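You operate a simulated robot arm through the tools that you are given. There is no shell and no other tool. Be economical: measure what you need, move in short steps, check, and stop when the job is done.

You run a simulated robot arm. Do the job below in one go: nothing can be reset, and whatever is moved stays where it is left.

## Task
Fill the orange-band canister with pasta to its band and close it.
Fine: none spilt; packet back where it stood; the other packet and canister stay as they are.

It is judged by the outcome, as a careful person would: the job done as asked, and still so three seconds after it is handed in. It fails if anything else is knocked over, pushed out of place, dropped, spilled or broken.

## Robot
A 7-joint arm with a two-finger parallel gripper, fixed in place. Base frame: the origin is at the foot of the arm, x ahead of it, y to its left, z up. Lengths are in m, angles in rad, forces in N, time in s.
With the tool pointing down near the work surface it reaches from about 0.34 to 0.78 m from the base axis. Its first joint turns from -2.897 to 2.897 rad. Payload 3.91 kg.
The TCP is the grasp point between the finger pads, 0.03 m short of the fingertips. In the tool frame z runs along the fingers and y along their closing line. The gripper opens to 0.11 m. The fingers are 0.02 m wide and 0.01 m thick; the gripper's body (0.048 by 0.112 m) begins 0.055 m behind the TCP.
Orientation is that of the tool frame in the base frame, as a unit quaternion [w, x, y, z]. With the fingers straight down and closing along the base's y, the tool's x points along the base's -x, its y along +y and its z along -z.

## Interface
- The arm moves only by the tool arm_command. Its arguments are lists of equal length, an entry for each row: "grip": the finger opening in m, from 0 to 0.11; "delta_pos": the shift along the tool's x, y, z in m, a list of three; "delta_rot": the turn, a rotation vector about the tool's x, y, z in rad, a list of three. In form: {"grip": [grip, ...], "delta_pos": [[dx, dy, dz], ...], "delta_rot": [[ax, ay, az], ...]}. A call has 1 to 10 rows; each row shifts and turns the commanded pose from where the row before left it, along the tool's axes as they then stand. Each row takes 0.2 s and may step no farther than 0.05 m and 0.15 rad from the row before; otherwise, or with a gripper value out of range, the whole call is refused. Where a pose cannot be reached the arm comes as near as it can. A force on the tool above 40 N (or 10 N above the force at the start of the call, whichever is more), or a blocked arm, ends the call early, and 0.2 s more pass. The fingers move at their own pace (about 0.153 m/s each) and stop on an object; they squeeze with about 23 N. The grip force told is the motor's: it shows also when the fingers shut on nothing. Time passes only in rows, and 0.2 s behind the last, so rows that do not move let the fingers close. It gives the time, the measured TCP pose, the force on the tool (base axes), the opening and the grip force at its end, in the units of the frame above (readings bear some noise).
- Cameras (640 x 400 px; columns grow to the right, rows downward): "scene" is fixed at [0.0594, 0.5126, 1.6613]; the picture's right is [-0.60, -0.80, 0.00], its down [-0.61, 0.46, -0.65] and it looks along [0.52, -0.39, -0.76] (base axes); focal length 325 px, centre (320, 200). "wrist" rides on the gripper at [0.077, 0.007, -0.114] in the tool frame; the picture's right is [-0.09, 1.00, 0.00], its down [-0.80, -0.07, -0.59] and it looks along [-0.59, -0.05, 0.80] (tool axes); focal length 270 px, centre (320, 200). There is no depth. A picture from a camera that has moved, and an enlarged one, comes with that camera's place and axes in the base frame and with its lens. The place of the scene camera against the robot may be out by one fixed shift of up to 0.018 m in any direction.
- grab_frame(camera): a new picture of that camera. It takes no simulated time.
- slide_trunk(by): slides the trunk up (or, below 0, down) by that many m; the arm rides with it, the base frame stays. It gives what a move gives, with no picture.
- close_up(camera, box): a new picture of the part [left, top, right, bottom] of that camera's present view, enlarged. It takes no simulated time.
- sign_off(): hands the job in; it is judged then, once.

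Go step by step. Nothing tells you positions but the pictures and the camera data: compare them with the known pose of the tool, close in by small moves and look again before you grip or let go. The budget is 120 turns and 64 pictures, counting those below and the enlarged ones. Unless the task says otherwise, let go and move clear before handing in, and close with one line.

The tools are called after "Request:" as name(argument=value, ...) on one line, values as JSON. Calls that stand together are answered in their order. arm_command: Moves the arm, as the interface text tells. Its arguments: {"type":"object","properties":{"grip":{"type":"array","items":{"type":"number"}},"delta_pos":{"type":"array","items":{"type":"array","items":{"type":"number"}}},"delta_rot":{"type":"array","items":{"type":"array","items":{"type":"number"}}}},"required":["grip","delta_pos","delta_rot"]} The other tools are called the same way: slide_trunk (by) slides the trunk up or down; grab_frame (camera) takes a picture; close_up (camera, box) takes an enlarged picture of a part of a camera's view; sign_off () hands the job in.

At the start:

```text
time_s: 0.0
eef_pos: [0.2507, 0.2814, 1.39]
orientation: [0.0, 0.0, 1.0, 0.0]
wrist_force: [0.3, 0.1, 0.8]
width: 0.11
finger_force: 0.1
trunk travel left (down, up): [-0.575, 0.035]
```

scene: 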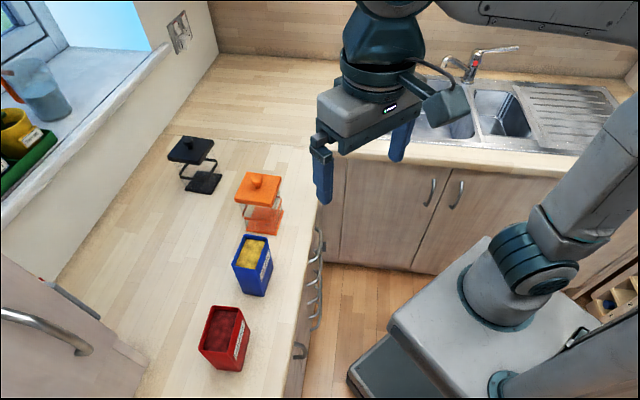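
wrist: 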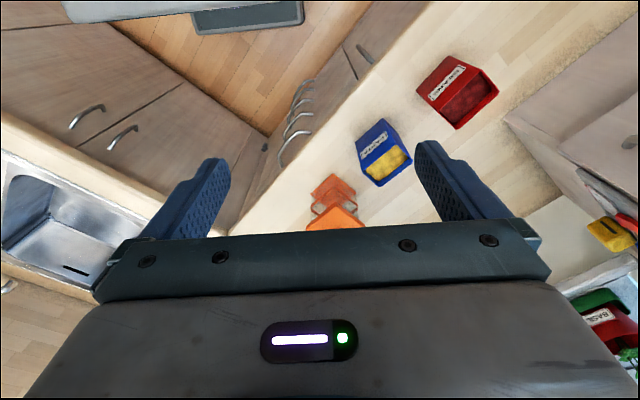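

I see two canisters with lids (black and orange) and two open packets (blue with yellow contents, red with red contents). I'll enlarge the views to read the labels and see how the lids are fitted.

Request:
close_up(camera="scene", box=[150, 120, 310, 220])

Request:
close_up(camera="scene", box=[180, 160, 320, 380])

Request:
close_up(camera="wrist", box=[290, 40, 510, 240])

```text
4.00 times, centred on (230, 170) of scene
camera zoom: at [0.0594, 0.5126, 1.6613], right [-0.6, -0.8, 0.0], down [-0.61, 0.46, -0.65], along [0.52, -0.39, -0.76], focal length 1300 px, centre (680, 320)
```

zoom: 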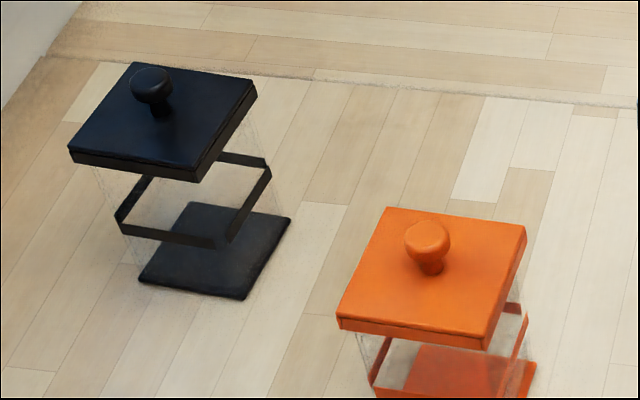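

```text
1.82 times, centred on (250, 270) of scene
camera zoom: at [0.0594, 0.5126, 1.6613], right [-0.6, -0.8, 0.0], down [-0.61, 0.46, -0.65], along [0.52, -0.39, -0.76], focal length 591 px, centre (447, 73)
```

zoom: 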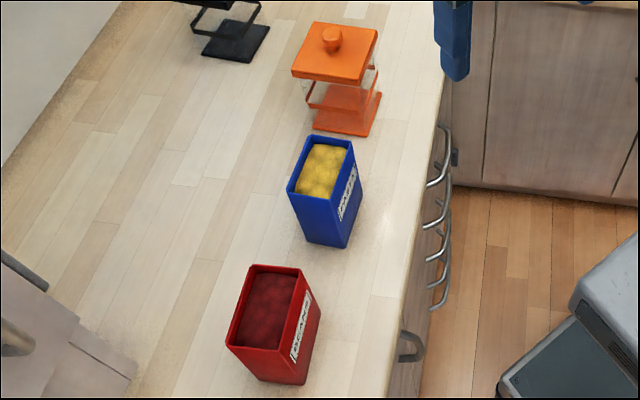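

```text
2.00 times, centred on (400, 140) of wrist
camera zoom: at [0.1731, 0.2878, 1.505], right [0.09, 1.0, 0.0], down [0.8, -0.07, 0.59], along [0.59, -0.05, -0.8], focal length 541 px, centre (160, 320)
```

zoom: 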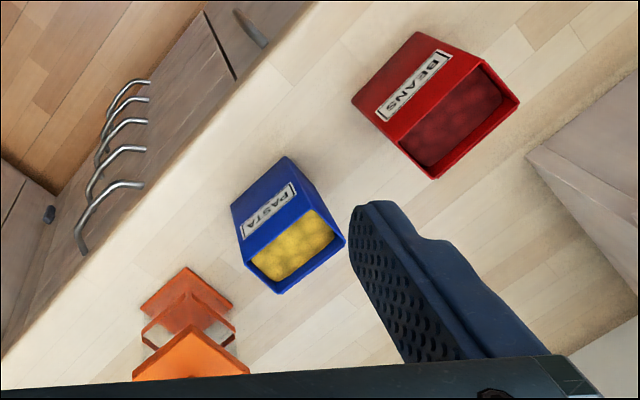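

The blue packet is the PASTA, about 0.053 x 0.08 x 0.134 m at (0.444, 0.397). The orange canister is at about (0.61, 0.30), its lid top near z 1.045 with a knob, and everything is yawed about 43°. I'll move above the orange lid and line up the yaw.

Request:
arm_command(grip=[0.11, 0.11, 0.11, 0.11, 0.11, 0.11, 0.11, 0.11, 0.11, 0.11], delta_pos=[[-0.048, 0.002, 0.01], [-0.048, 0.002, 0.01], [-0.048, 0.002, 0.01], [-0.048, 0.002, 0.01], [-0.048, 0.002, 0.01], [-0.048, 0.002, 0.01], [-0.048, 0.002, 0.01], [0, 0, 0], [0, 0, 0], [0, 0, 0]], delta_rot=[[0, 0, 0], [0, 0, 0], [0, 0, 0], [0, 0, 0], [0, 0, 0.137], [0, 0, 0.137], [0, 0, 0.137], [0, 0, 0.137], [0, 0, 0.137], [0, 0, 0.137]])

```text
time_s: 2.2
eef_pos: [0.5845, 0.2756, 1.3195]
orientation: [0.0, 0.4, 0.917, 0.0]
wrist_force: [0.0, 0.6, -0.2]
width: 0.1101
finger_force: 0.2
trunk travel left (down, up): [-0.575, 0.035]
```

Request:
grab_frame(camera="wrist")

Request:
grab_frame(camera="scene")

```text
58 pictures are left
camera wrist: at [0.5371, 0.3366, 1.4352], right [0.79, 0.61, 0.0], down [0.49, -0.64, 0.59], along [0.36, -0.47, -0.8], focal length 270 px, centre (320, 200)
```

wrist: 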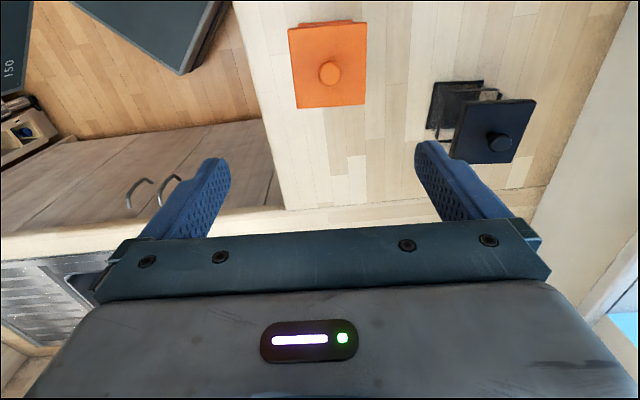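

```text
57 pictures are left
```

scene: 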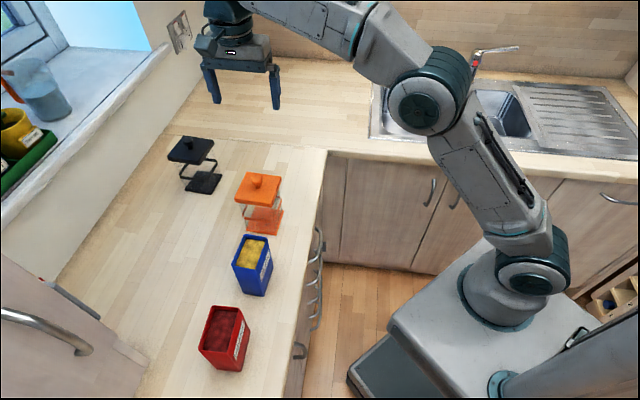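

The wrist view puts the knob at about (0.589, 0.287), and the yaw is matched. I'll centre over it, go lower and look again.

Request:
arm_command(grip=[0.11, 0.11, 0.11, 0.11, 0.11], delta_pos=[[0.005, 0.011, 0.03], [0, 0, 0.04], [0, 0, 0.04], [0, 0, 0.04], [0, 0, 0]], delta_rot=[[0, 0, 0], [0, 0, 0], [0, 0, 0], [0, 0, 0], [0, 0, 0]])

Request:
grab_frame(camera="wrist")

```text
time_s: 3.4
eef_pos: [0.5889, 0.2869, 1.1687]
orientation: [0.0, 0.399, 0.917, 0.0]
wrist_force: [0.2, 0.3, 0.4]
width: 0.1101
finger_force: 0.0
trunk travel left (down, up): [-0.575, 0.035]
```

```text
56 pictures are left
camera wrist: at [0.5421, 0.3468, 1.2853], right [0.79, 0.61, 0.0], down [0.49, -0.63, 0.59], along [0.37, -0.47, -0.8], focal length 270 px, centre (320, 200)
```

wrist: 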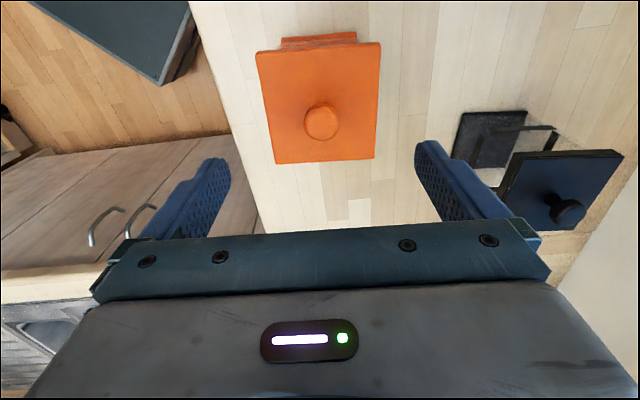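

The knob is well centred between the fingers, with its centre at z about 1.08–1.095. I'll go down further with the fingers either side of it and check.

Request:
arm_command(grip=[0.11, 0.11], delta_pos=[[0.003, 0.002, 0.04], [0, 0, 0.005]], delta_rot=[[0, 0, 0], [0, 0, 0]])

Request:
grab_frame(camera="wrist")

Request:
close_up(camera="scene", box=[180, 90, 340, 240])

```text
time_s: 4.0
eef_pos: [0.5892, 0.2898, 1.1252]
orientation: [0.0, 0.4, 0.917, -0.001]
wrist_force: [-0.2, -0.1, 0.6]
width: 0.11
finger_force: 0.1
trunk travel left (down, up): [-0.575, 0.035]
```

```text
55 pictures are left
camera wrist: at [0.5415, 0.3503, 1.2404], right [0.79, 0.61, 0.0], down [0.49, -0.63, 0.59], along [0.36, -0.47, -0.8], focal length 270 px, centre (320, 200)
```

wrist: 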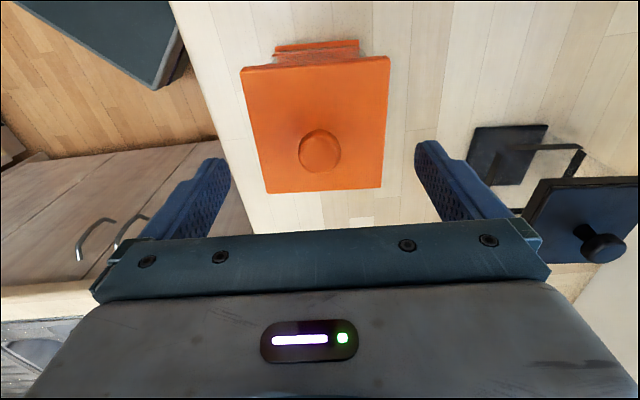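

```text
2.67 times, centred on (260, 165) of scene
camera zoom: at [0.0594, 0.5126, 1.6613], right [-0.6, -0.8, 0.0], down [-0.61, 0.46, -0.65], along [0.52, -0.39, -0.76], focal length 866 px, centre (480, 293)
```

zoom: 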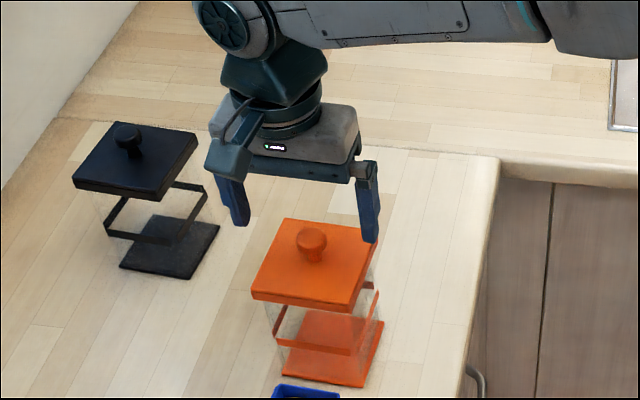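

The knob's centre is at about z 1.09 and 4 mm off along tool x. I'll lower to z about 1.096, which keeps the tips off the lid, and close on it.

Request:
arm_command(grip=[0.11, 0.11, 0.08, 0.05, 0.02, 0.0, 0.0, 0.0], delta_pos=[[0.004, 0, 0.019], [0, 0, 0.01], [0, 0, 0], [0, 0, 0], [0, 0, 0], [0, 0, 0], [0, 0, 0], [0, 0, 0]], delta_rot=[[0, 0, 0], [0, 0, 0], [0, 0, 0], [0, 0, 0], [0, 0, 0], [0, 0, 0], [0, 0, 0], [0, 0, 0]])

Request:
grab_frame(camera="wrist")

```text
time_s: 5.8
eef_pos: [0.5874, 0.2931, 1.0944]
orientation: [0.0, 0.4, 0.917, 0.0]
wrist_force: [0.2, 0.0, -0.1]
width: 0.0264
finger_force: 23.2
trunk travel left (down, up): [-0.575, 0.035]
```

```text
53 pictures are left
camera wrist: at [0.539, 0.3536, 1.2109], right [0.79, 0.61, 0.0], down [0.49, -0.63, 0.59], along [0.36, -0.47, -0.8], focal length 270 px, centre (320, 200)
```

wrist: 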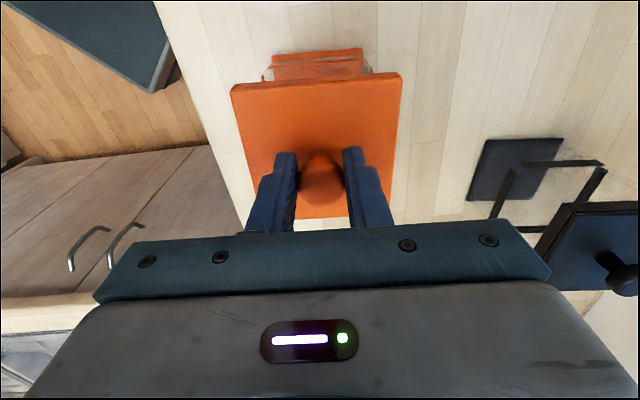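

The knob is held (opening 0.0264, TCP (0.587, 0.293, 1.094)). I'll lift slowly straight up.

Request:
arm_command(grip=[0, 0, 0, 0, 0, 0, 0], delta_pos=[[0, 0, -0.01], [0, 0, -0.015], [0, 0, -0.02], [0, 0, -0.025], [0, 0, -0.025], [0, 0, -0.025], [0, 0, 0]], delta_rot=[[0, 0, 0], [0, 0, 0], [0, 0, 0], [0, 0, 0], [0, 0, 0], [0, 0, 0], [0, 0, 0]])

Request:
close_up(camera="scene", box=[160, 60, 360, 320])

Request:
grab_frame(camera="wrist")

```text
time_s: 7.4
eef_pos: [0.5866, 0.2934, 1.214]
orientation: [0.0, 0.4, 0.917, 0.001]
wrist_force: [0.8, 0.3, 0.2]
width: 0.0263
finger_force: 23.1
trunk travel left (down, up): [-0.575, 0.035]
```

```text
1.54 times, centred on (260, 190) of scene
camera zoom: at [0.0594, 0.5126, 1.6613], right [-0.6, -0.8, 0.0], down [-0.61, 0.46, -0.65], along [0.52, -0.39, -0.76], focal length 500 px, centre (412, 215)
```

zoom: 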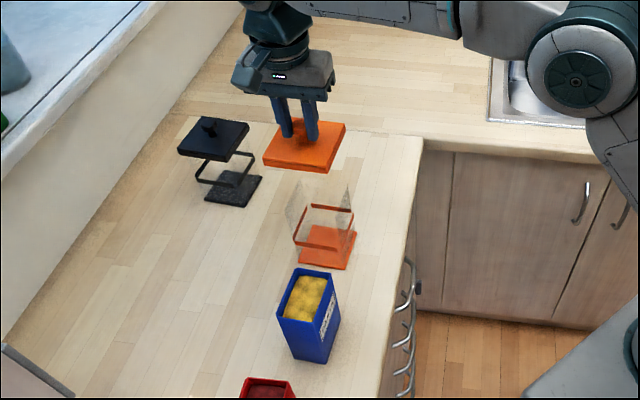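

```text
51 pictures are left
camera wrist: at [0.5388, 0.3541, 1.3306], right [0.79, 0.61, 0.0], down [0.49, -0.63, 0.59], along [0.36, -0.47, -0.8], focal length 270 px, centre (320, 200)
```

wrist: 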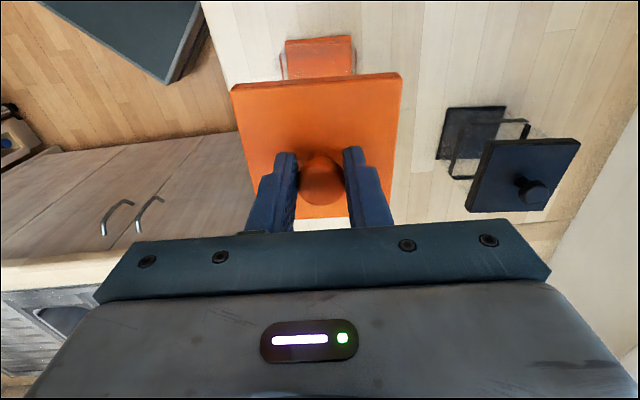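

The lid is off and the canister is open and undisturbed. I'll carry the lid 0.17 m along the counter to the free spot near (0.68, 0.15) and lower it.

Request:
arm_command(grip=[0, 0, 0, 0, 0, 0, 0, 0, 0, 0], delta_pos=[[-0.042, -0.006, 0], [-0.042, -0.008, 0], [-0.042, -0.008, 0.02], [-0.042, -0.008, 0.03], [0, 0, 0.04], [0, 0, 0.04], [0, 0, 0.04], [0, 0, 0.03], [0, 0, 0.02], [0, 0, 0]], delta_rot=[[0, 0, 0], [0, 0, 0], [0, 0, 0], [0, 0, 0], [0, 0, 0], [0, 0, 0], [0, 0, 0], [0, 0, 0], [0, 0, 0], [0, 0, 0]])

Request:
close_up(camera="scene", box=[180, 80, 380, 280])

```text
refused: row 4 steps farther than a row can; nothing moved
```

```text
2.00 times, centred on (280, 180) of scene
camera zoom: at [0.0594, 0.5126, 1.6613], right [-0.6, -0.8, 0.0], down [-0.61, 0.46, -0.65], along [0.52, -0.39, -0.76], focal length 650 px, centre (400, 240)
```

zoom: 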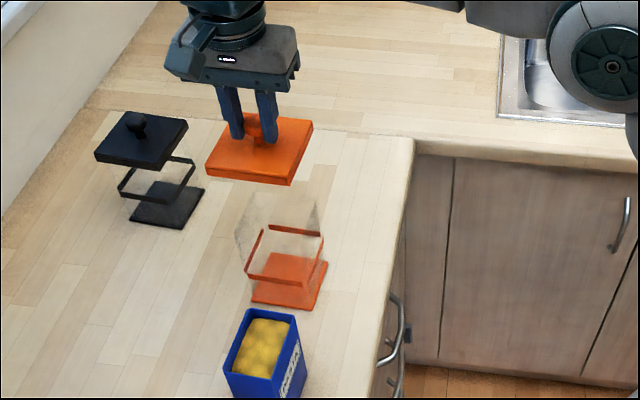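

One row stepped too far, so nothing moved. I'll resend it with shorter steps.

Request:
arm_command(grip=[0, 0, 0, 0, 0, 0, 0, 0, 0, 0], delta_pos=[[-0.042, -0.006, 0], [-0.042, -0.008, 0], [-0.042, -0.008, 0.02], [-0.042, -0.008, 0.02], [0, 0, 0.045], [0, 0, 0.045], [0, 0, 0.045], [0, 0, 0.03], [0, 0, 0.02], [0, 0, 0]], delta_rot=[[0, 0, 0], [0, 0, 0], [0, 0, 0], [0, 0, 0], [0, 0, 0], [0, 0, 0], [0, 0, 0], [0, 0, 0], [0, 0, 0], [0, 0, 0]])

Request:
close_up(camera="scene", box=[180, 80, 380, 280])

```text
time_s: 9.6
eef_pos: [0.6798, 0.1496, 0.9893]
orientation: [0.0, 0.4, 0.917, -0.001]
wrist_force: [0.3, -0.4, -0.7]
width: 0.0264
finger_force: 22.9
trunk travel left (down, up): [-0.575, 0.035]
```

```text
2.00 times, centred on (280, 180) of scene
camera zoom: at [0.0594, 0.5126, 1.6613], right [-0.6, -0.8, 0.0], down [-0.61, 0.46, -0.65], along [0.52, -0.39, -0.76], focal length 650 px, centre (400, 240)
```

zoom: 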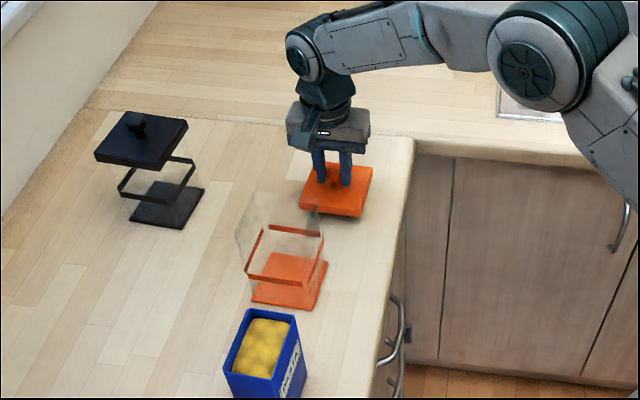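

The lid is hovering above clear counter. I'll lower it in fine steps and watch the force.

Request:
arm_command(grip=[0, 0, 0, 0], delta_pos=[[0, 0, 0.006], [0, 0, 0.005], [0, 0, 0.005], [0, 0, 0]], delta_rot=[[0, 0, 0], [0, 0, 0], [0, 0, 0], [0, 0, 0]])

```text
time_s: 10.6
eef_pos: [0.6789, 0.1505, 0.9747]
orientation: [0.0, 0.399, 0.917, 0.0]
wrist_force: [-0.4, 0.0, -0.8]
width: 0.0263
finger_force: 23.1
trunk travel left (down, up): [-0.575, 0.035]
```

Request:
arm_command(grip=[0, 0, 0, 0], delta_pos=[[0, 0, 0.004], [0, 0, 0.003], [0, 0, 0.003], [0, 0, 0]], delta_rot=[[0, 0, 0], [0, 0, 0], [0, 0, 0], [0, 0, 0]])

Request:
grab_frame(camera="wrist")

```text
time_s: 11.6
eef_pos: [0.6786, 0.1496, 0.9666]
orientation: [0.002, 0.4, 0.917, 0.001]
wrist_force: [-0.6, -0.6, 13.7]
width: 0.0262
finger_force: 23.2
trunk travel left (down, up): [-0.575, 0.035]
```

```text
48 pictures are left
camera wrist: at [0.6305, 0.2102, 1.0823], right [0.79, 0.61, 0.0], down [0.49, -0.64, 0.6], along [0.37, -0.47, -0.8], focal length 270 px, centre (320, 200)
```

wrist: 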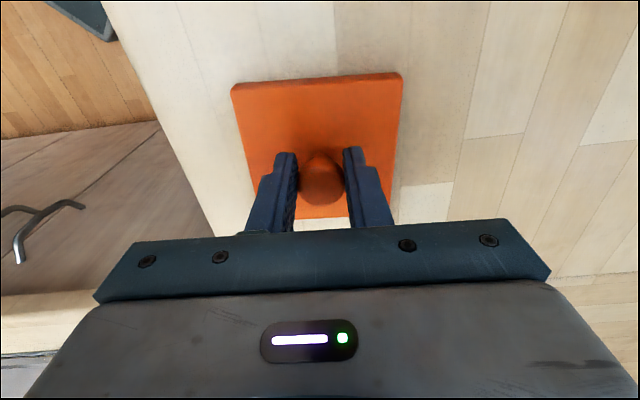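

Contact is felt: 13.7 N at z 0.967, and the lid lies flat. I'll ease off, open, rise, and travel over to the pasta packet.

Request:
arm_command(grip=[0.0, 0.03, 0.06, 0.06, 0.08, 0.11, 0.11, 0.11, 0.11], delta_pos=[[0, 0, -0.002], [0, 0, 0], [0, 0, 0], [0, 0, -0.02], [0, 0, -0.045], [0, 0, -0.045], [0, 0, -0.05], [0, 0, -0.05], [0, 0, -0.035]], delta_rot=[[0, 0, 0], [0, 0, 0], [0, 0, 0], [0, 0, 0], [0, 0, 0], [0, 0, 0], [0, 0, 0], [0, 0, 0], [0, 0, 0]])

Request:
arm_command(grip=[0.11, 0.11, 0.11, 0.11, 0.11, 0.11, 0.11, 0.11, 0.11], delta_pos=[[0.045, 0, 0], [0.045, 0, 0], [0.045, 0, 0], [0.045, 0, 0], [0.045, 0, 0], [0.045, 0, 0], [0.045, 0, 0], [0.026, 0, 0], [0, 0, 0]], delta_rot=[[0, 0, 0], [0, 0, 0], [0, 0, 0], [0, 0, 0], [0, 0, 0], [0, 0, 0], [0, 0, 0], [0, 0, 0], [0, 0, 0]])

Request:
grab_frame(camera="wrist")

Request:
grab_frame(camera="scene")

```text
time_s: 13.6
eef_pos: [0.6778, 0.1509, 1.2116]
orientation: [-0.001, 0.4, 0.917, -0.001]
wrist_force: [0.4, -0.2, 0.3]
width: 0.1097
finger_force: 0.0
trunk travel left (down, up): [-0.575, 0.035]
```

```text
time_s: 15.6
eef_pos: [0.4461, 0.4002, 1.2123]
orientation: [0.0, 0.4, 0.917, 0.0]
wrist_force: [-0.1, 0.1, -0.4]
width: 0.1099
finger_force: 0.1
trunk travel left (down, up): [-0.575, 0.035]
```

```text
47 pictures are left
camera wrist: at [0.3989, 0.4613, 1.3277], right [0.79, 0.61, 0.0], down [0.49, -0.63, 0.59], along [0.36, -0.47, -0.8], focal length 270 px, centre (320, 200)
```

wrist: 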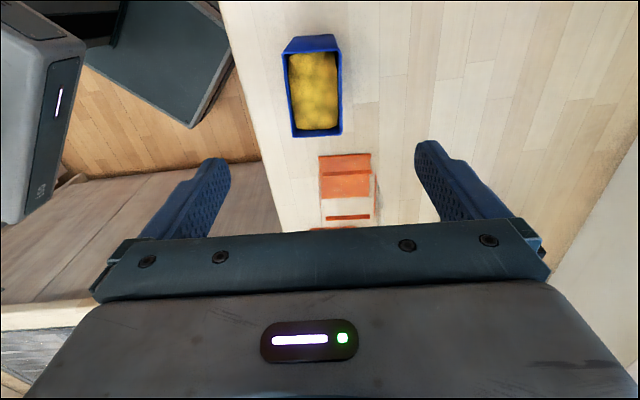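

```text
46 pictures are left
```

scene: 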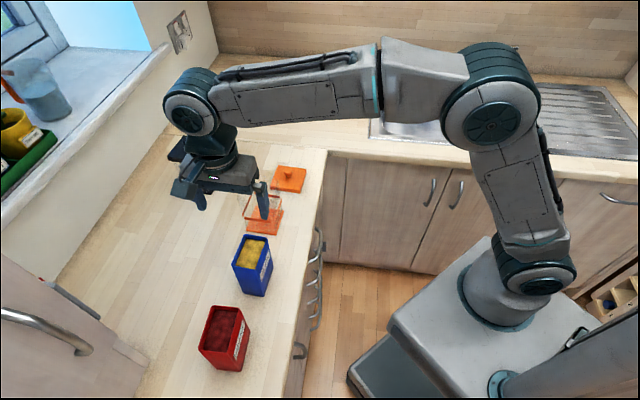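

The lid sits safely and the packet's mouth is centred within about 3 mm of the TCP axis, with the yaw aligned. I'll correct that and descend to just above the rim, then check.

Request:
arm_command(grip=[0.11, 0.11, 0.11, 0.11], delta_pos=[[0.003, -0.003, 0.04], [0, 0, 0.04], [0, 0, 0.03], [0, 0, 0]], delta_rot=[[0, 0, 0], [0, 0, 0], [0, 0, 0], [0, 0, 0]])

Request:
grab_frame(camera="wrist")

```text
time_s: 16.6
eef_pos: [0.4407, 0.4002, 1.1008]
orientation: [-0.001, 0.4, 0.917, 0.0]
wrist_force: [0.3, -0.3, -0.3]
width: 0.1099
finger_force: 0.0
trunk travel left (down, up): [-0.575, 0.035]
```

```text
45 pictures are left
camera wrist: at [0.395, 0.4606, 1.2165], right [0.79, 0.61, 0.0], down [0.49, -0.63, 0.59], along [0.36, -0.47, -0.8], focal length 270 px, centre (320, 200)
```

wrist: 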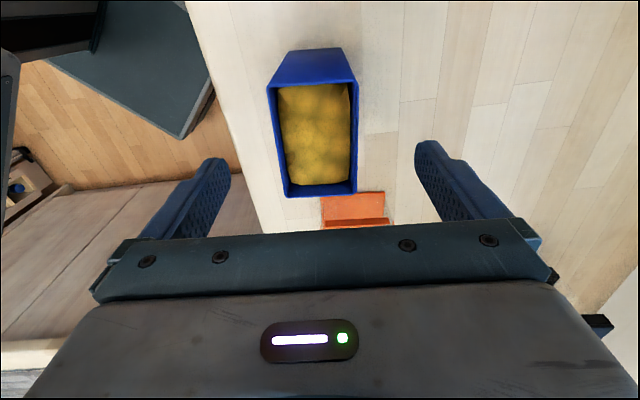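

The rim is a few mm off in tool x and y. I'll nudge, descend to about 3 cm below the rim, and close across the thin side.

Request:
arm_command(grip=[0.11, 0.11, 0.11, 0.09, 0.07, 0.06, 0.05, 0.04, 0.03, 0.03], delta_pos=[[-0.003, -0.0015, 0.03], [0, 0, 0.03], [0, 0, 0.026], [0, 0, 0], [0, 0, 0], [0, 0, 0], [0, 0, 0], [0, 0, 0], [0, 0, 0], [0, 0, 0]], delta_rot=[[0, 0, 0], [0, 0, 0], [0, 0, 0], [0, 0, 0], [0, 0, 0], [0, 0, 0], [0, 0, 0], [0, 0, 0], [0, 0, 0], [0, 0, 0]])

Request:
grab_frame(camera="wrist")

Request:
close_up(camera="scene", box=[160, 150, 340, 320])

```text
time_s: 18.8
eef_pos: [0.4439, 0.3975, 1.0157]
orientation: [0.0, 0.399, 0.917, 0.001]
wrist_force: [-0.8, -0.4, -0.2]
width: 0.0554
finger_force: 23.4
trunk travel left (down, up): [-0.575, 0.035]
```

```text
44 pictures are left
camera wrist: at [0.3964, 0.4577, 1.1311], right [0.79, 0.61, 0.0], down [0.49, -0.63, 0.59], along [0.36, -0.47, -0.8], focal length 270 px, centre (320, 200)
```

wrist: 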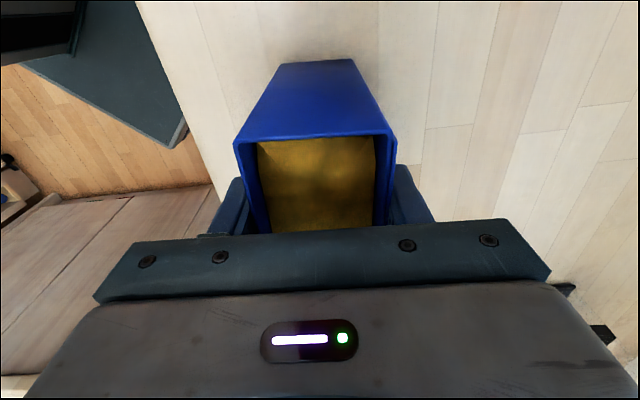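

```text
2.35 times, centred on (250, 235) of scene
camera zoom: at [0.0594, 0.5126, 1.6613], right [-0.6, -0.8, 0.0], down [-0.61, 0.46, -0.65], along [0.52, -0.39, -0.76], focal length 764 px, centre (485, 118)
```

zoom: 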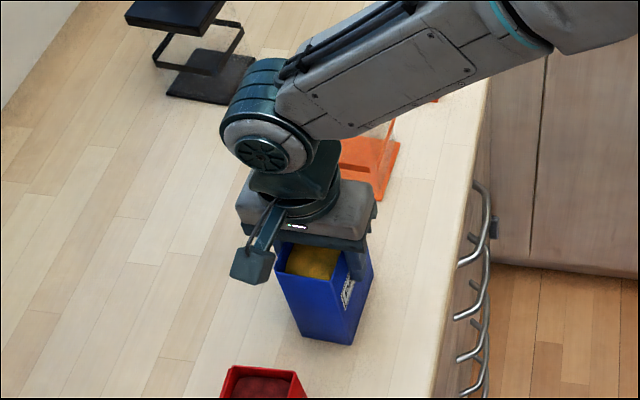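

The packet is held (opening 0.0554, home TCP (0.4439, 0.3975, 1.0157)). I'll lift it and carry it level toward the orange canister, staying above its mouth.

Request:
arm_command(grip=[0.03, 0.03, 0.03, 0.03, 0.03, 0.03, 0.03, 0.03, 0.03, 0.03], delta_pos=[[0, 0, -0.02], [0, 0, -0.04], [0, 0, -0.045], [0, 0, -0.045], [0, 0, -0.035], [-0.03, 0.008, 0], [-0.035, 0.01, 0], [-0.035, 0.01, 0], [-0.028, 0.006, 0], [0, 0, 0]], delta_rot=[[0, 0, 0], [0, 0, 0], [0, 0, 0], [0, 0, 0], [0, 0, 0], [0, 0, 0], [0, 0, 0], [0, 0, 0], [0, 0, 0], [0, 0, 0]])

Request:
close_up(camera="scene", box=[160, 80, 360, 280])

Request:
grab_frame(camera="wrist")

```text
time_s: 21.0
eef_pos: [0.5547, 0.3271, 1.2017]
orientation: [0.0, 0.399, 0.917, 0.0]
wrist_force: [-0.1, 0.1, -2.3]
width: 0.0552
finger_force: 22.9
trunk travel left (down, up): [-0.575, 0.035]
```

```text
2.00 times, centred on (260, 180) of scene
camera zoom: at [0.0594, 0.5126, 1.6613], right [-0.6, -0.8, 0.0], down [-0.61, 0.46, -0.65], along [0.52, -0.39, -0.76], focal length 650 px, centre (440, 240)
```

zoom: 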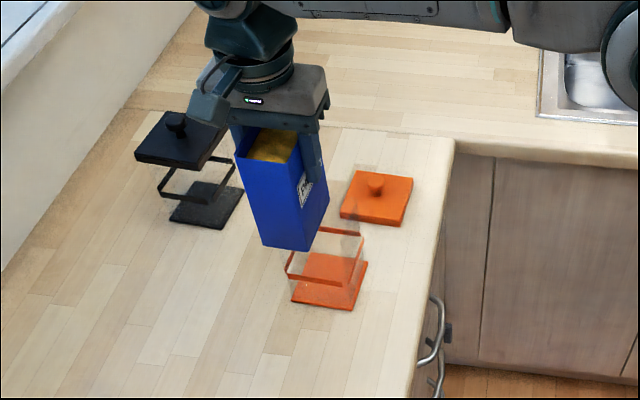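

```text
41 pictures are left
camera wrist: at [0.5067, 0.3871, 1.3173], right [0.79, 0.61, 0.0], down [0.49, -0.63, 0.59], along [0.36, -0.47, -0.8], focal length 270 px, centre (320, 200)
```

wrist: 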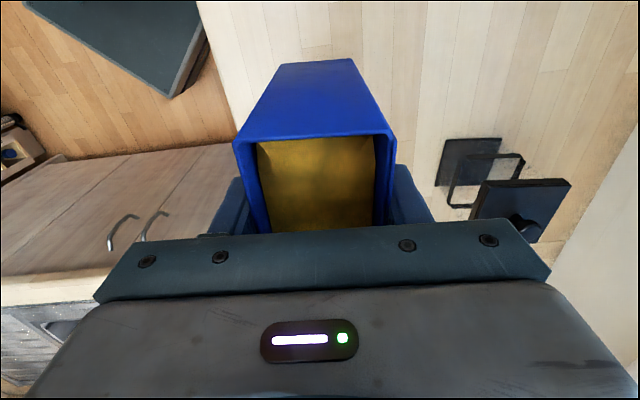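

The packet is placed with its pouring lip over the canister mouth. I'll begin tilting in small steps with the lip kept above the mouth, and check for any flow.

Request:
arm_command(grip=[0.03, 0.03, 0.03], delta_pos=[[0.0027, 0, 0.008], [0.0014, 0, 0.0088], [0, 0, 0]], delta_rot=[[0, 0.148, 0], [0, 0.148, 0], [0, 0, 0]])

Request:
close_up(camera="scene", box=[190, 100, 330, 250])

```text
time_s: 21.8
eef_pos: [0.5514, 0.3319, 1.1844]
orientation: [-0.136, 0.395, 0.907, 0.06]
wrist_force: [-0.1, -0.2, -2.6]
width: 0.0552
finger_force: 23.2
trunk travel left (down, up): [-0.575, 0.035]
```

```text
2.67 times, centred on (260, 175) of scene
camera zoom: at [0.0594, 0.5126, 1.6613], right [-0.6, -0.8, 0.0], down [-0.61, 0.46, -0.65], along [0.52, -0.39, -0.76], focal length 866 px, centre (480, 267)
```

zoom: 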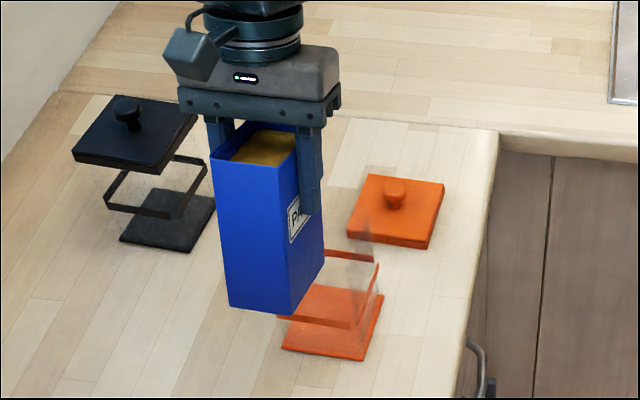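

No flow yet at 17°. I'll continue to 34°, lowering the lip.

Request:
arm_command(grip=[0.03, 0.03, 0.03], delta_pos=[[-0.0055, 0, 0.0213], [-0.0086, 0, 0.0203], [0, 0, 0]], delta_rot=[[0, 0.148, 0], [0, 0.148, 0], [0, 0, 0]])

Request:
close_up(camera="scene", box=[190, 100, 330, 250])

```text
time_s: 22.6
eef_pos: [0.551, 0.3327, 1.1389]
orientation: [-0.268, 0.381, 0.877, 0.117]
wrist_force: [0.5, 0.7, -3.2]
width: 0.0549
finger_force: 22.9
trunk travel left (down, up): [-0.575, 0.035]
```

```text
2.67 times, centred on (260, 175) of scene
camera zoom: at [0.0594, 0.5126, 1.6613], right [-0.6, -0.8, 0.0], down [-0.61, 0.46, -0.65], along [0.52, -0.39, -0.76], focal length 866 px, centre (480, 267)
```

zoom: 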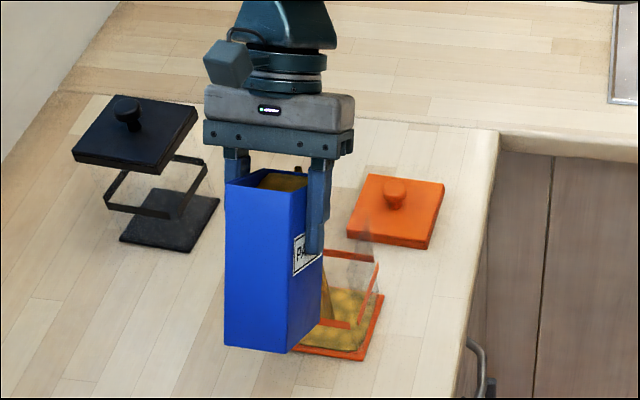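

Pasta is flowing into the canister already. I'll hold one short beat and look closely at the level.

Request:
arm_command(grip=[0.03, 0.03], delta_pos=[[0, 0, 0], [0, 0, 0]], delta_rot=[[0, 0, 0], [0, 0, 0]])

Request:
close_up(camera="scene", box=[225, 170, 305, 240])

```text
time_s: 23.2
eef_pos: [0.5505, 0.3305, 1.1395]
orientation: [-0.267, 0.382, 0.877, 0.116]
wrist_force: [0.2, 0.7, -2.9]
width: 0.0551
finger_force: 22.7
trunk travel left (down, up): [-0.575, 0.035]
```

```text
5.71 times, centred on (265, 205) of scene
camera zoom: at [0.0594, 0.5126, 1.6613], right [-0.6, -0.8, 0.0], down [-0.61, 0.46, -0.65], along [0.52, -0.39, -0.76], focal length 1856 px, centre (634, 171)
```

zoom: 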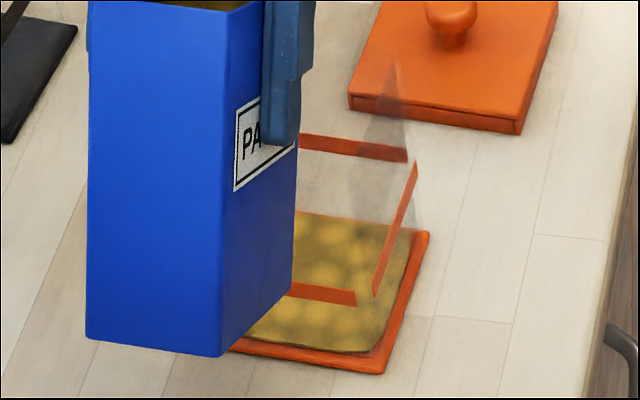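

The level is about 1 cm and steady at 34°. I'll tilt a little further, to 42°, and recheck.

Request:
arm_command(grip=[0.03, 0.03, 0.03], delta_pos=[[-0.0108, 0, 0.0192], [0, 0, 0], [0, 0, 0]], delta_rot=[[0, 0.148, 0], [0, 0, 0], [0, 0, 0]])

Request:
close_up(camera="scene", box=[215, 150, 315, 240])

```text
time_s: 24.0
eef_pos: [0.5488, 0.3324, 1.1178]
orientation: [-0.331, 0.373, 0.854, 0.145]
wrist_force: [-0.6, 0.6, -1.9]
width: 0.0547
finger_force: 22.8
trunk travel left (down, up): [-0.575, 0.035]
```

```text
4.44 times, centred on (265, 195) of scene
camera zoom: at [0.0594, 0.5126, 1.6613], right [-0.6, -0.8, 0.0], down [-0.61, 0.46, -0.65], along [0.52, -0.39, -0.76], focal length 1444 px, centre (564, 222)
```

zoom: 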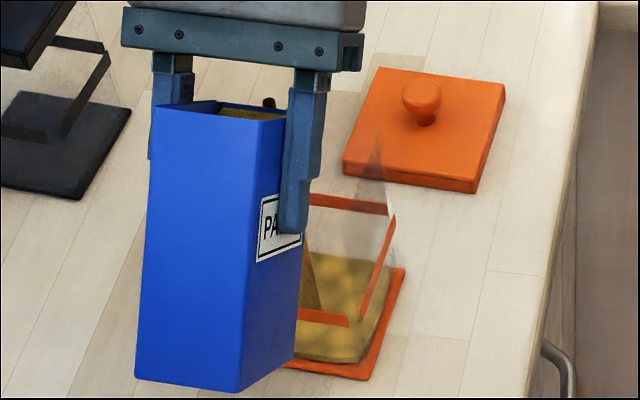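

A stream is falling inside the mouth. I'll let it run briefly and look again.

Request:
arm_command(grip=[0.03, 0.03, 0.03], delta_pos=[[0, 0, 0], [0, 0, 0], [0, 0, 0]], delta_rot=[[0, 0, 0], [0, 0, 0], [0, 0, 0]])

Request:
close_up(camera="scene", box=[215, 150, 315, 240])

```text
time_s: 24.8
eef_pos: [0.5494, 0.3326, 1.1178]
orientation: [-0.332, 0.373, 0.855, 0.144]
wrist_force: [0.3, 0.6, -2.3]
width: 0.0551
finger_force: 23.7
trunk travel left (down, up): [-0.575, 0.035]
```

```text
4.44 times, centred on (265, 195) of scene
camera zoom: at [0.0594, 0.5126, 1.6613], right [-0.6, -0.8, 0.0], down [-0.61, 0.46, -0.65], along [0.52, -0.39, -0.76], focal length 1444 px, centre (564, 222)
```

zoom: 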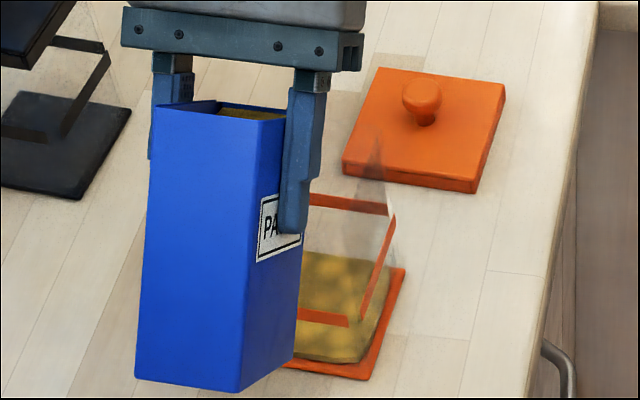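

Flow stops by itself at a given tilt, and the level is about a third of the way to the band. I'll go on to about 51°.

Request:
arm_command(grip=[0.03, 0.03, 0.03, 0.03, 0.03], delta_pos=[[-0.0049, 0, 0.0009], [0, 0, 0], [0, 0, 0], [0, 0, 0], [0, 0, 0]], delta_rot=[[0, 0.148, 0], [0, 0, 0], [0, 0, 0], [0, 0, 0], [0, 0, 0]])

Request:
close_up(camera="scene", box=[215, 150, 315, 240])

```text
time_s: 26.0
eef_pos: [0.5511, 0.3306, 1.1135]
orientation: [-0.395, 0.361, 0.828, 0.171]
wrist_force: [-0.3, 0.2, -3.5]
width: 0.0549
finger_force: 23.4
trunk travel left (down, up): [-0.575, 0.035]
```

```text
4.44 times, centred on (265, 195) of scene
camera zoom: at [0.0594, 0.5126, 1.6613], right [-0.6, -0.8, 0.0], down [-0.61, 0.46, -0.65], along [0.52, -0.39, -0.76], focal length 1444 px, centre (564, 222)
```

zoom: 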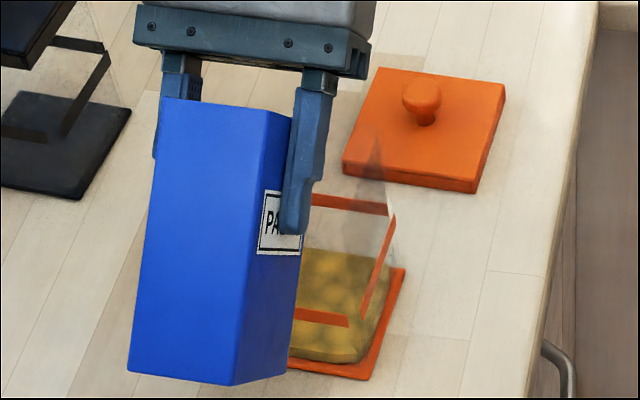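

Rising slowly. I'll tilt to about 60°.

Request:
arm_command(grip=[0.03, 0.03, 0.03, 0.03, 0.03], delta_pos=[[0.0039, 0, -0.007], [0, 0, 0], [0, 0, 0], [0, 0, 0], [0, 0, 0]], delta_rot=[[0, 0.148, 0], [0, 0, 0], [0, 0, 0], [0, 0, 0], [0, 0, 0]])

Request:
close_up(camera="scene", box=[225, 170, 305, 240])

```text
time_s: 27.2
eef_pos: [0.5532, 0.3282, 1.1204]
orientation: [-0.454, 0.346, 0.797, 0.197]
wrist_force: [0.4, 0.1, -1.2]
width: 0.0548
finger_force: 22.8
trunk travel left (down, up): [-0.575, 0.035]
```

```text
5.71 times, centred on (265, 205) of scene
camera zoom: at [0.0594, 0.5126, 1.6613], right [-0.6, -0.8, 0.0], down [-0.61, 0.46, -0.65], along [0.52, -0.39, -0.76], focal length 1856 px, centre (634, 171)
```

zoom: 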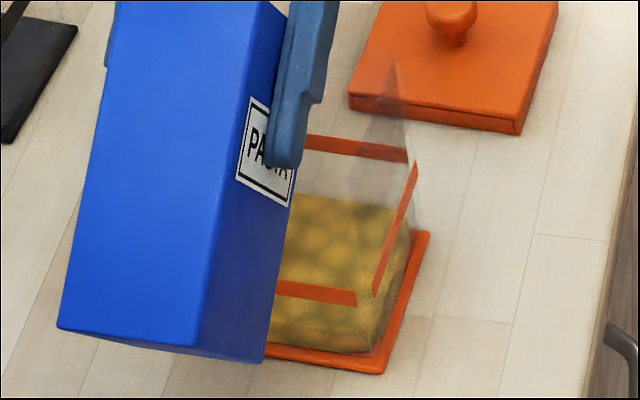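

The level is at around 35–40% of the band height. I'll go on to 68°.

Request:
arm_command(grip=[0.03, 0.03, 0.03, 0.03, 0.03], delta_pos=[[0.0043, 0, -0.0065], [0, 0, 0], [0, 0, 0], [0, 0, 0], [0, 0, 0]], delta_rot=[[0, 0.148, 0], [0, 0, 0], [0, 0, 0], [0, 0, 0], [0, 0, 0]])

Request:
close_up(camera="scene", box=[225, 170, 305, 240])

```text
time_s: 28.4
eef_pos: [0.5571, 0.3264, 1.1287]
orientation: [-0.511, 0.332, 0.76, 0.224]
wrist_force: [0.4, 0.7, -2.0]
width: 0.0547
finger_force: 22.9
trunk travel left (down, up): [-0.575, 0.035]
```

```text
5.71 times, centred on (265, 205) of scene
camera zoom: at [0.0594, 0.5126, 1.6613], right [-0.6, -0.8, 0.0], down [-0.61, 0.46, -0.65], along [0.52, -0.39, -0.76], focal length 1856 px, centre (634, 171)
```

zoom: 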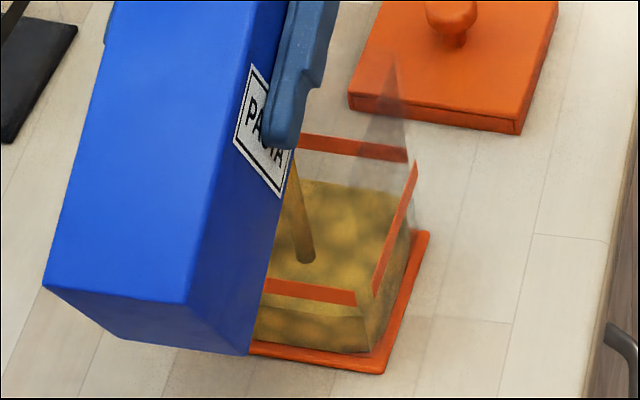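

The stream lands mid-canister and the level is about 60% of the way. I'll let it finish at this tilt.

Request:
arm_command(grip=[0.03, 0.03, 0.03], delta_pos=[[0, 0, 0], [0, 0, 0], [0, 0, 0]], delta_rot=[[0, 0, 0], [0, 0, 0], [0, 0, 0]])

Request:
close_up(camera="scene", box=[225, 170, 305, 240])

```text
time_s: 29.2
eef_pos: [0.5556, 0.3266, 1.1282]
orientation: [-0.512, 0.331, 0.761, 0.223]
wrist_force: [-0.4, 0.0, -0.7]
width: 0.0551
finger_force: 23.1
trunk travel left (down, up): [-0.575, 0.035]
```

```text
5.71 times, centred on (265, 205) of scene
camera zoom: at [0.0594, 0.5126, 1.6613], right [-0.6, -0.8, 0.0], down [-0.61, 0.46, -0.65], along [0.52, -0.39, -0.76], focal length 1856 px, centre (634, 171)
```

zoom: 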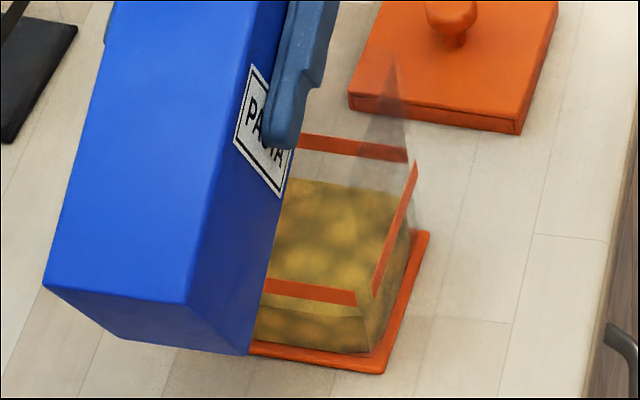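

Flow stopped a bit short of the band. Next step is +7°.

Request:
arm_command(grip=[0.03, 0.03, 0.03, 0.03, 0.03, 0.03], delta_pos=[[0.0027, 0, -0.0054], [0, 0, 0], [0, 0, 0], [0, 0, 0], [0, 0, 0], [0, 0, 0]], delta_rot=[[0, 0.12, 0], [0, 0, 0], [0, 0, 0], [0, 0, 0], [0, 0, 0], [0, 0, 0]])

Request:
close_up(camera="scene", box=[225, 170, 305, 240])

```text
time_s: 30.6
eef_pos: [0.5587, 0.3231, 1.1335]
orientation: [-0.557, 0.317, 0.729, 0.242]
wrist_force: [0.1, -0.6, -2.2]
width: 0.0548
finger_force: 23.6
trunk travel left (down, up): [-0.575, 0.035]
```

```text
5.71 times, centred on (265, 205) of scene
camera zoom: at [0.0594, 0.5126, 1.6613], right [-0.6, -0.8, 0.0], down [-0.61, 0.46, -0.65], along [0.52, -0.39, -0.76], focal length 1856 px, centre (634, 171)
```

zoom: 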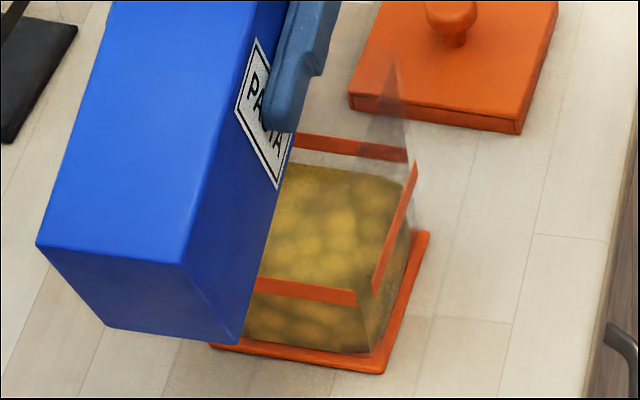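

Close to the band's lower edge now. One smaller step of about 5°.

Request:
arm_command(grip=[0.03, 0.03, 0.03, 0.03, 0.03, 0.03], delta_pos=[[0.0021, 0, -0.0037], [0, 0, 0], [0, 0, 0], [0, 0, 0], [0, 0, 0], [0, 0, 0]], delta_rot=[[0, 0.09, 0], [0, 0, 0], [0, 0, 0], [0, 0, 0], [0, 0, 0], [0, 0, 0]])

Request:
close_up(camera="scene", box=[225, 170, 305, 240])

```text
time_s: 32.0
eef_pos: [0.5608, 0.3215, 1.1361]
orientation: [-0.589, 0.306, 0.702, 0.257]
wrist_force: [0.0, -0.1, -1.7]
width: 0.0549
finger_force: 23.1
trunk travel left (down, up): [-0.575, 0.035]
```

```text
5.71 times, centred on (265, 205) of scene
camera zoom: at [0.0594, 0.5126, 1.6613], right [-0.6, -0.8, 0.0], down [-0.61, 0.46, -0.65], along [0.52, -0.39, -0.76], focal length 1856 px, centre (634, 171)
```

zoom: 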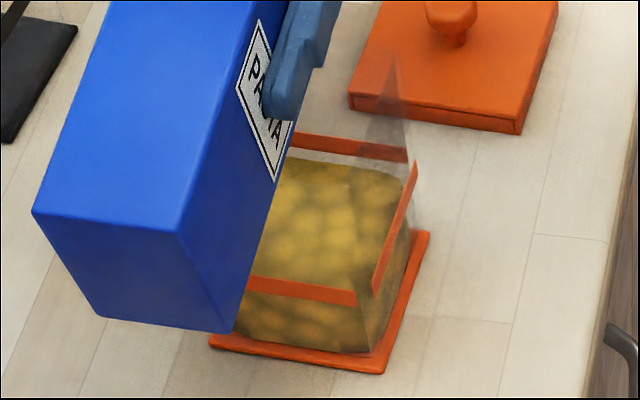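

The level is about at the band's lower edge. One more step of 5–6° should bring it to the band's middle.

Request:
arm_command(grip=[0.03, 0.03, 0.03, 0.03, 0.03, 0.03], delta_pos=[[0.0024, 0, -0.0039], [0, 0, 0], [0, 0, 0], [0, 0, 0], [0, 0, 0], [0, 0, 0]], delta_rot=[[0, 0.09, 0], [0, 0, 0], [0, 0, 0], [0, 0, 0], [0, 0, 0], [0, 0, 0]])

Request:
close_up(camera="scene", box=[235, 170, 295, 225])

```text
time_s: 33.4
eef_pos: [0.5628, 0.3188, 1.1391]
orientation: [-0.62, 0.295, 0.675, 0.27]
wrist_force: [0.2, 0.0, -0.1]
width: 0.0546
finger_force: 22.7
trunk travel left (down, up): [-0.575, 0.035]
```

```text
7.27 times, centred on (265, 198) of scene
camera zoom: at [0.0594, 0.5126, 1.6613], right [-0.6, -0.8, 0.0], down [-0.61, 0.46, -0.65], along [0.52, -0.39, -0.76], focal length 2363 px, centre (720, 218)
```

zoom: 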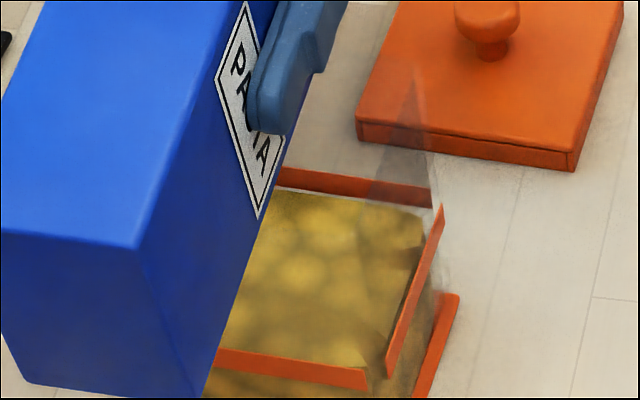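

The level now sits right at the rear band's lower edge, but the packet blocks part of the view. I'll tilt it back and lift it clear to judge the level properly before adding more.

Request:
arm_command(grip=[0.03, 0.03, 0.03, 0.03, 0.03, 0.03, 0.03, 0.03, 0.03, 0.03], delta_pos=[[0.0103, 0, 0.0031], [0.0106, 0, 0.0015], [0.0108, 0, 0], [0.0106, 0, -0.0017], [0.0102, 0, -0.0033], [0.0097, 0, -0.0047], [0.0088, 0, -0.0061], [0.0078, 0, -0.0074], [0.0066, 0, -0.0085], [0.0054, 0, -0.0094]], delta_rot=[[0, -0.149, 0], [0, -0.149, 0], [0, -0.149, 0], [0, -0.149, 0], [0, -0.149, 0], [0, -0.149, 0], [0, -0.149, 0], [0, -0.149, 0], [0, -0.149, 0], [0, -0.143, 0]])

Request:
arm_command(grip=[0.03, 0.03, 0.03, 0.03], delta_pos=[[0, 0.03, -0.03], [0, 0.03, -0.03], [0, 0.03, -0.01], [0, 0, 0]], delta_rot=[[0, 0, 0], [0, 0, 0], [0, 0, 0], [0, 0, 0]])

Request:
close_up(camera="scene", box=[225, 170, 305, 240])

Request:
grab_frame(camera="scene")

```text
time_s: 35.6
eef_pos: [0.5339, 0.3484, 1.2396]
orientation: [0.001, 0.4, 0.917, -0.001]
wrist_force: [0.0, -0.5, -0.7]
width: 0.0547
finger_force: 23.3
trunk travel left (down, up): [-0.575, 0.035]
```

```text
time_s: 36.6
eef_pos: [0.5674, 0.3838, 1.2913]
orientation: [0.0, 0.399, 0.917, 0.0]
wrist_force: [-0.4, -0.2, -0.2]
width: 0.0548
finger_force: 23.0
out of reach, approached as far as the arm can: row 2, 3
trunk travel left (down, up): [-0.575, 0.035]
```

```text
5.71 times, centred on (265, 205) of scene
camera zoom: at [0.0594, 0.5126, 1.6613], right [-0.6, -0.8, 0.0], down [-0.61, 0.46, -0.65], along [0.52, -0.39, -0.76], focal length 1856 px, centre (634, 171)
```

zoom: 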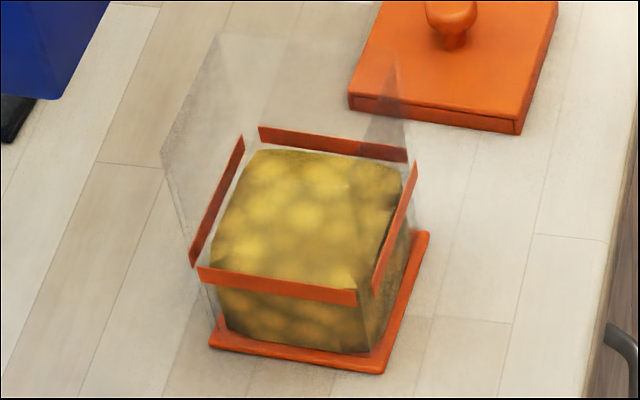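

```text
27 pictures are left
```

scene: 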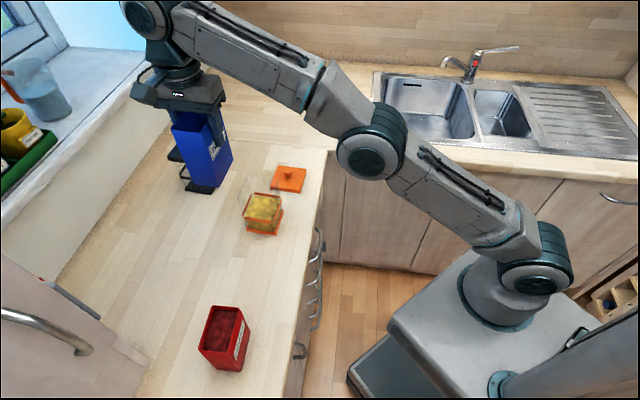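

The view is clear: nothing is spilt and the surface is close to the band. I'll zoom in once more to judge the level against it.

Request:
close_up(camera="scene", box=[243, 183, 283, 220])

```text
10.81 times, centred on (263, 202) of scene
camera zoom: at [0.0594, 0.5126, 1.6613], right [-0.6, -0.8, 0.0], down [-0.61, 0.46, -0.65], along [0.52, -0.39, -0.76], focal length 3512 px, centre (936, 184)
```

zoom: 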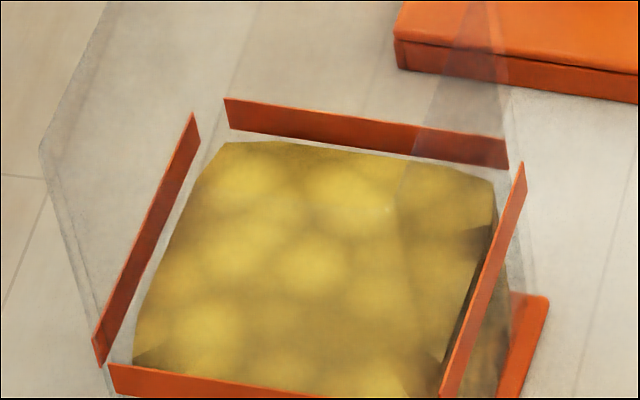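

The surface is in the lower part of the band, about 4 mm under its middle. I'll add a small top-up, first returning to above the canister.

Request:
arm_command(grip=[0.03, 0.03, 0.03], delta_pos=[[-0.0016, -0.0244, 0.026], [-0.0016, -0.0243, 0.026], [0, 0, 0]], delta_rot=[[0, 0, 0], [0, 0, 0], [0, 0, 0]])

```text
time_s: 37.4
eef_pos: [0.5354, 0.349, 1.2383]
orientation: [0.0, 0.4, 0.916, 0.0]
wrist_force: [0.0, -0.2, -0.5]
width: 0.0549
finger_force: 23.6
trunk travel left (down, up): [-0.575, 0.035]
```

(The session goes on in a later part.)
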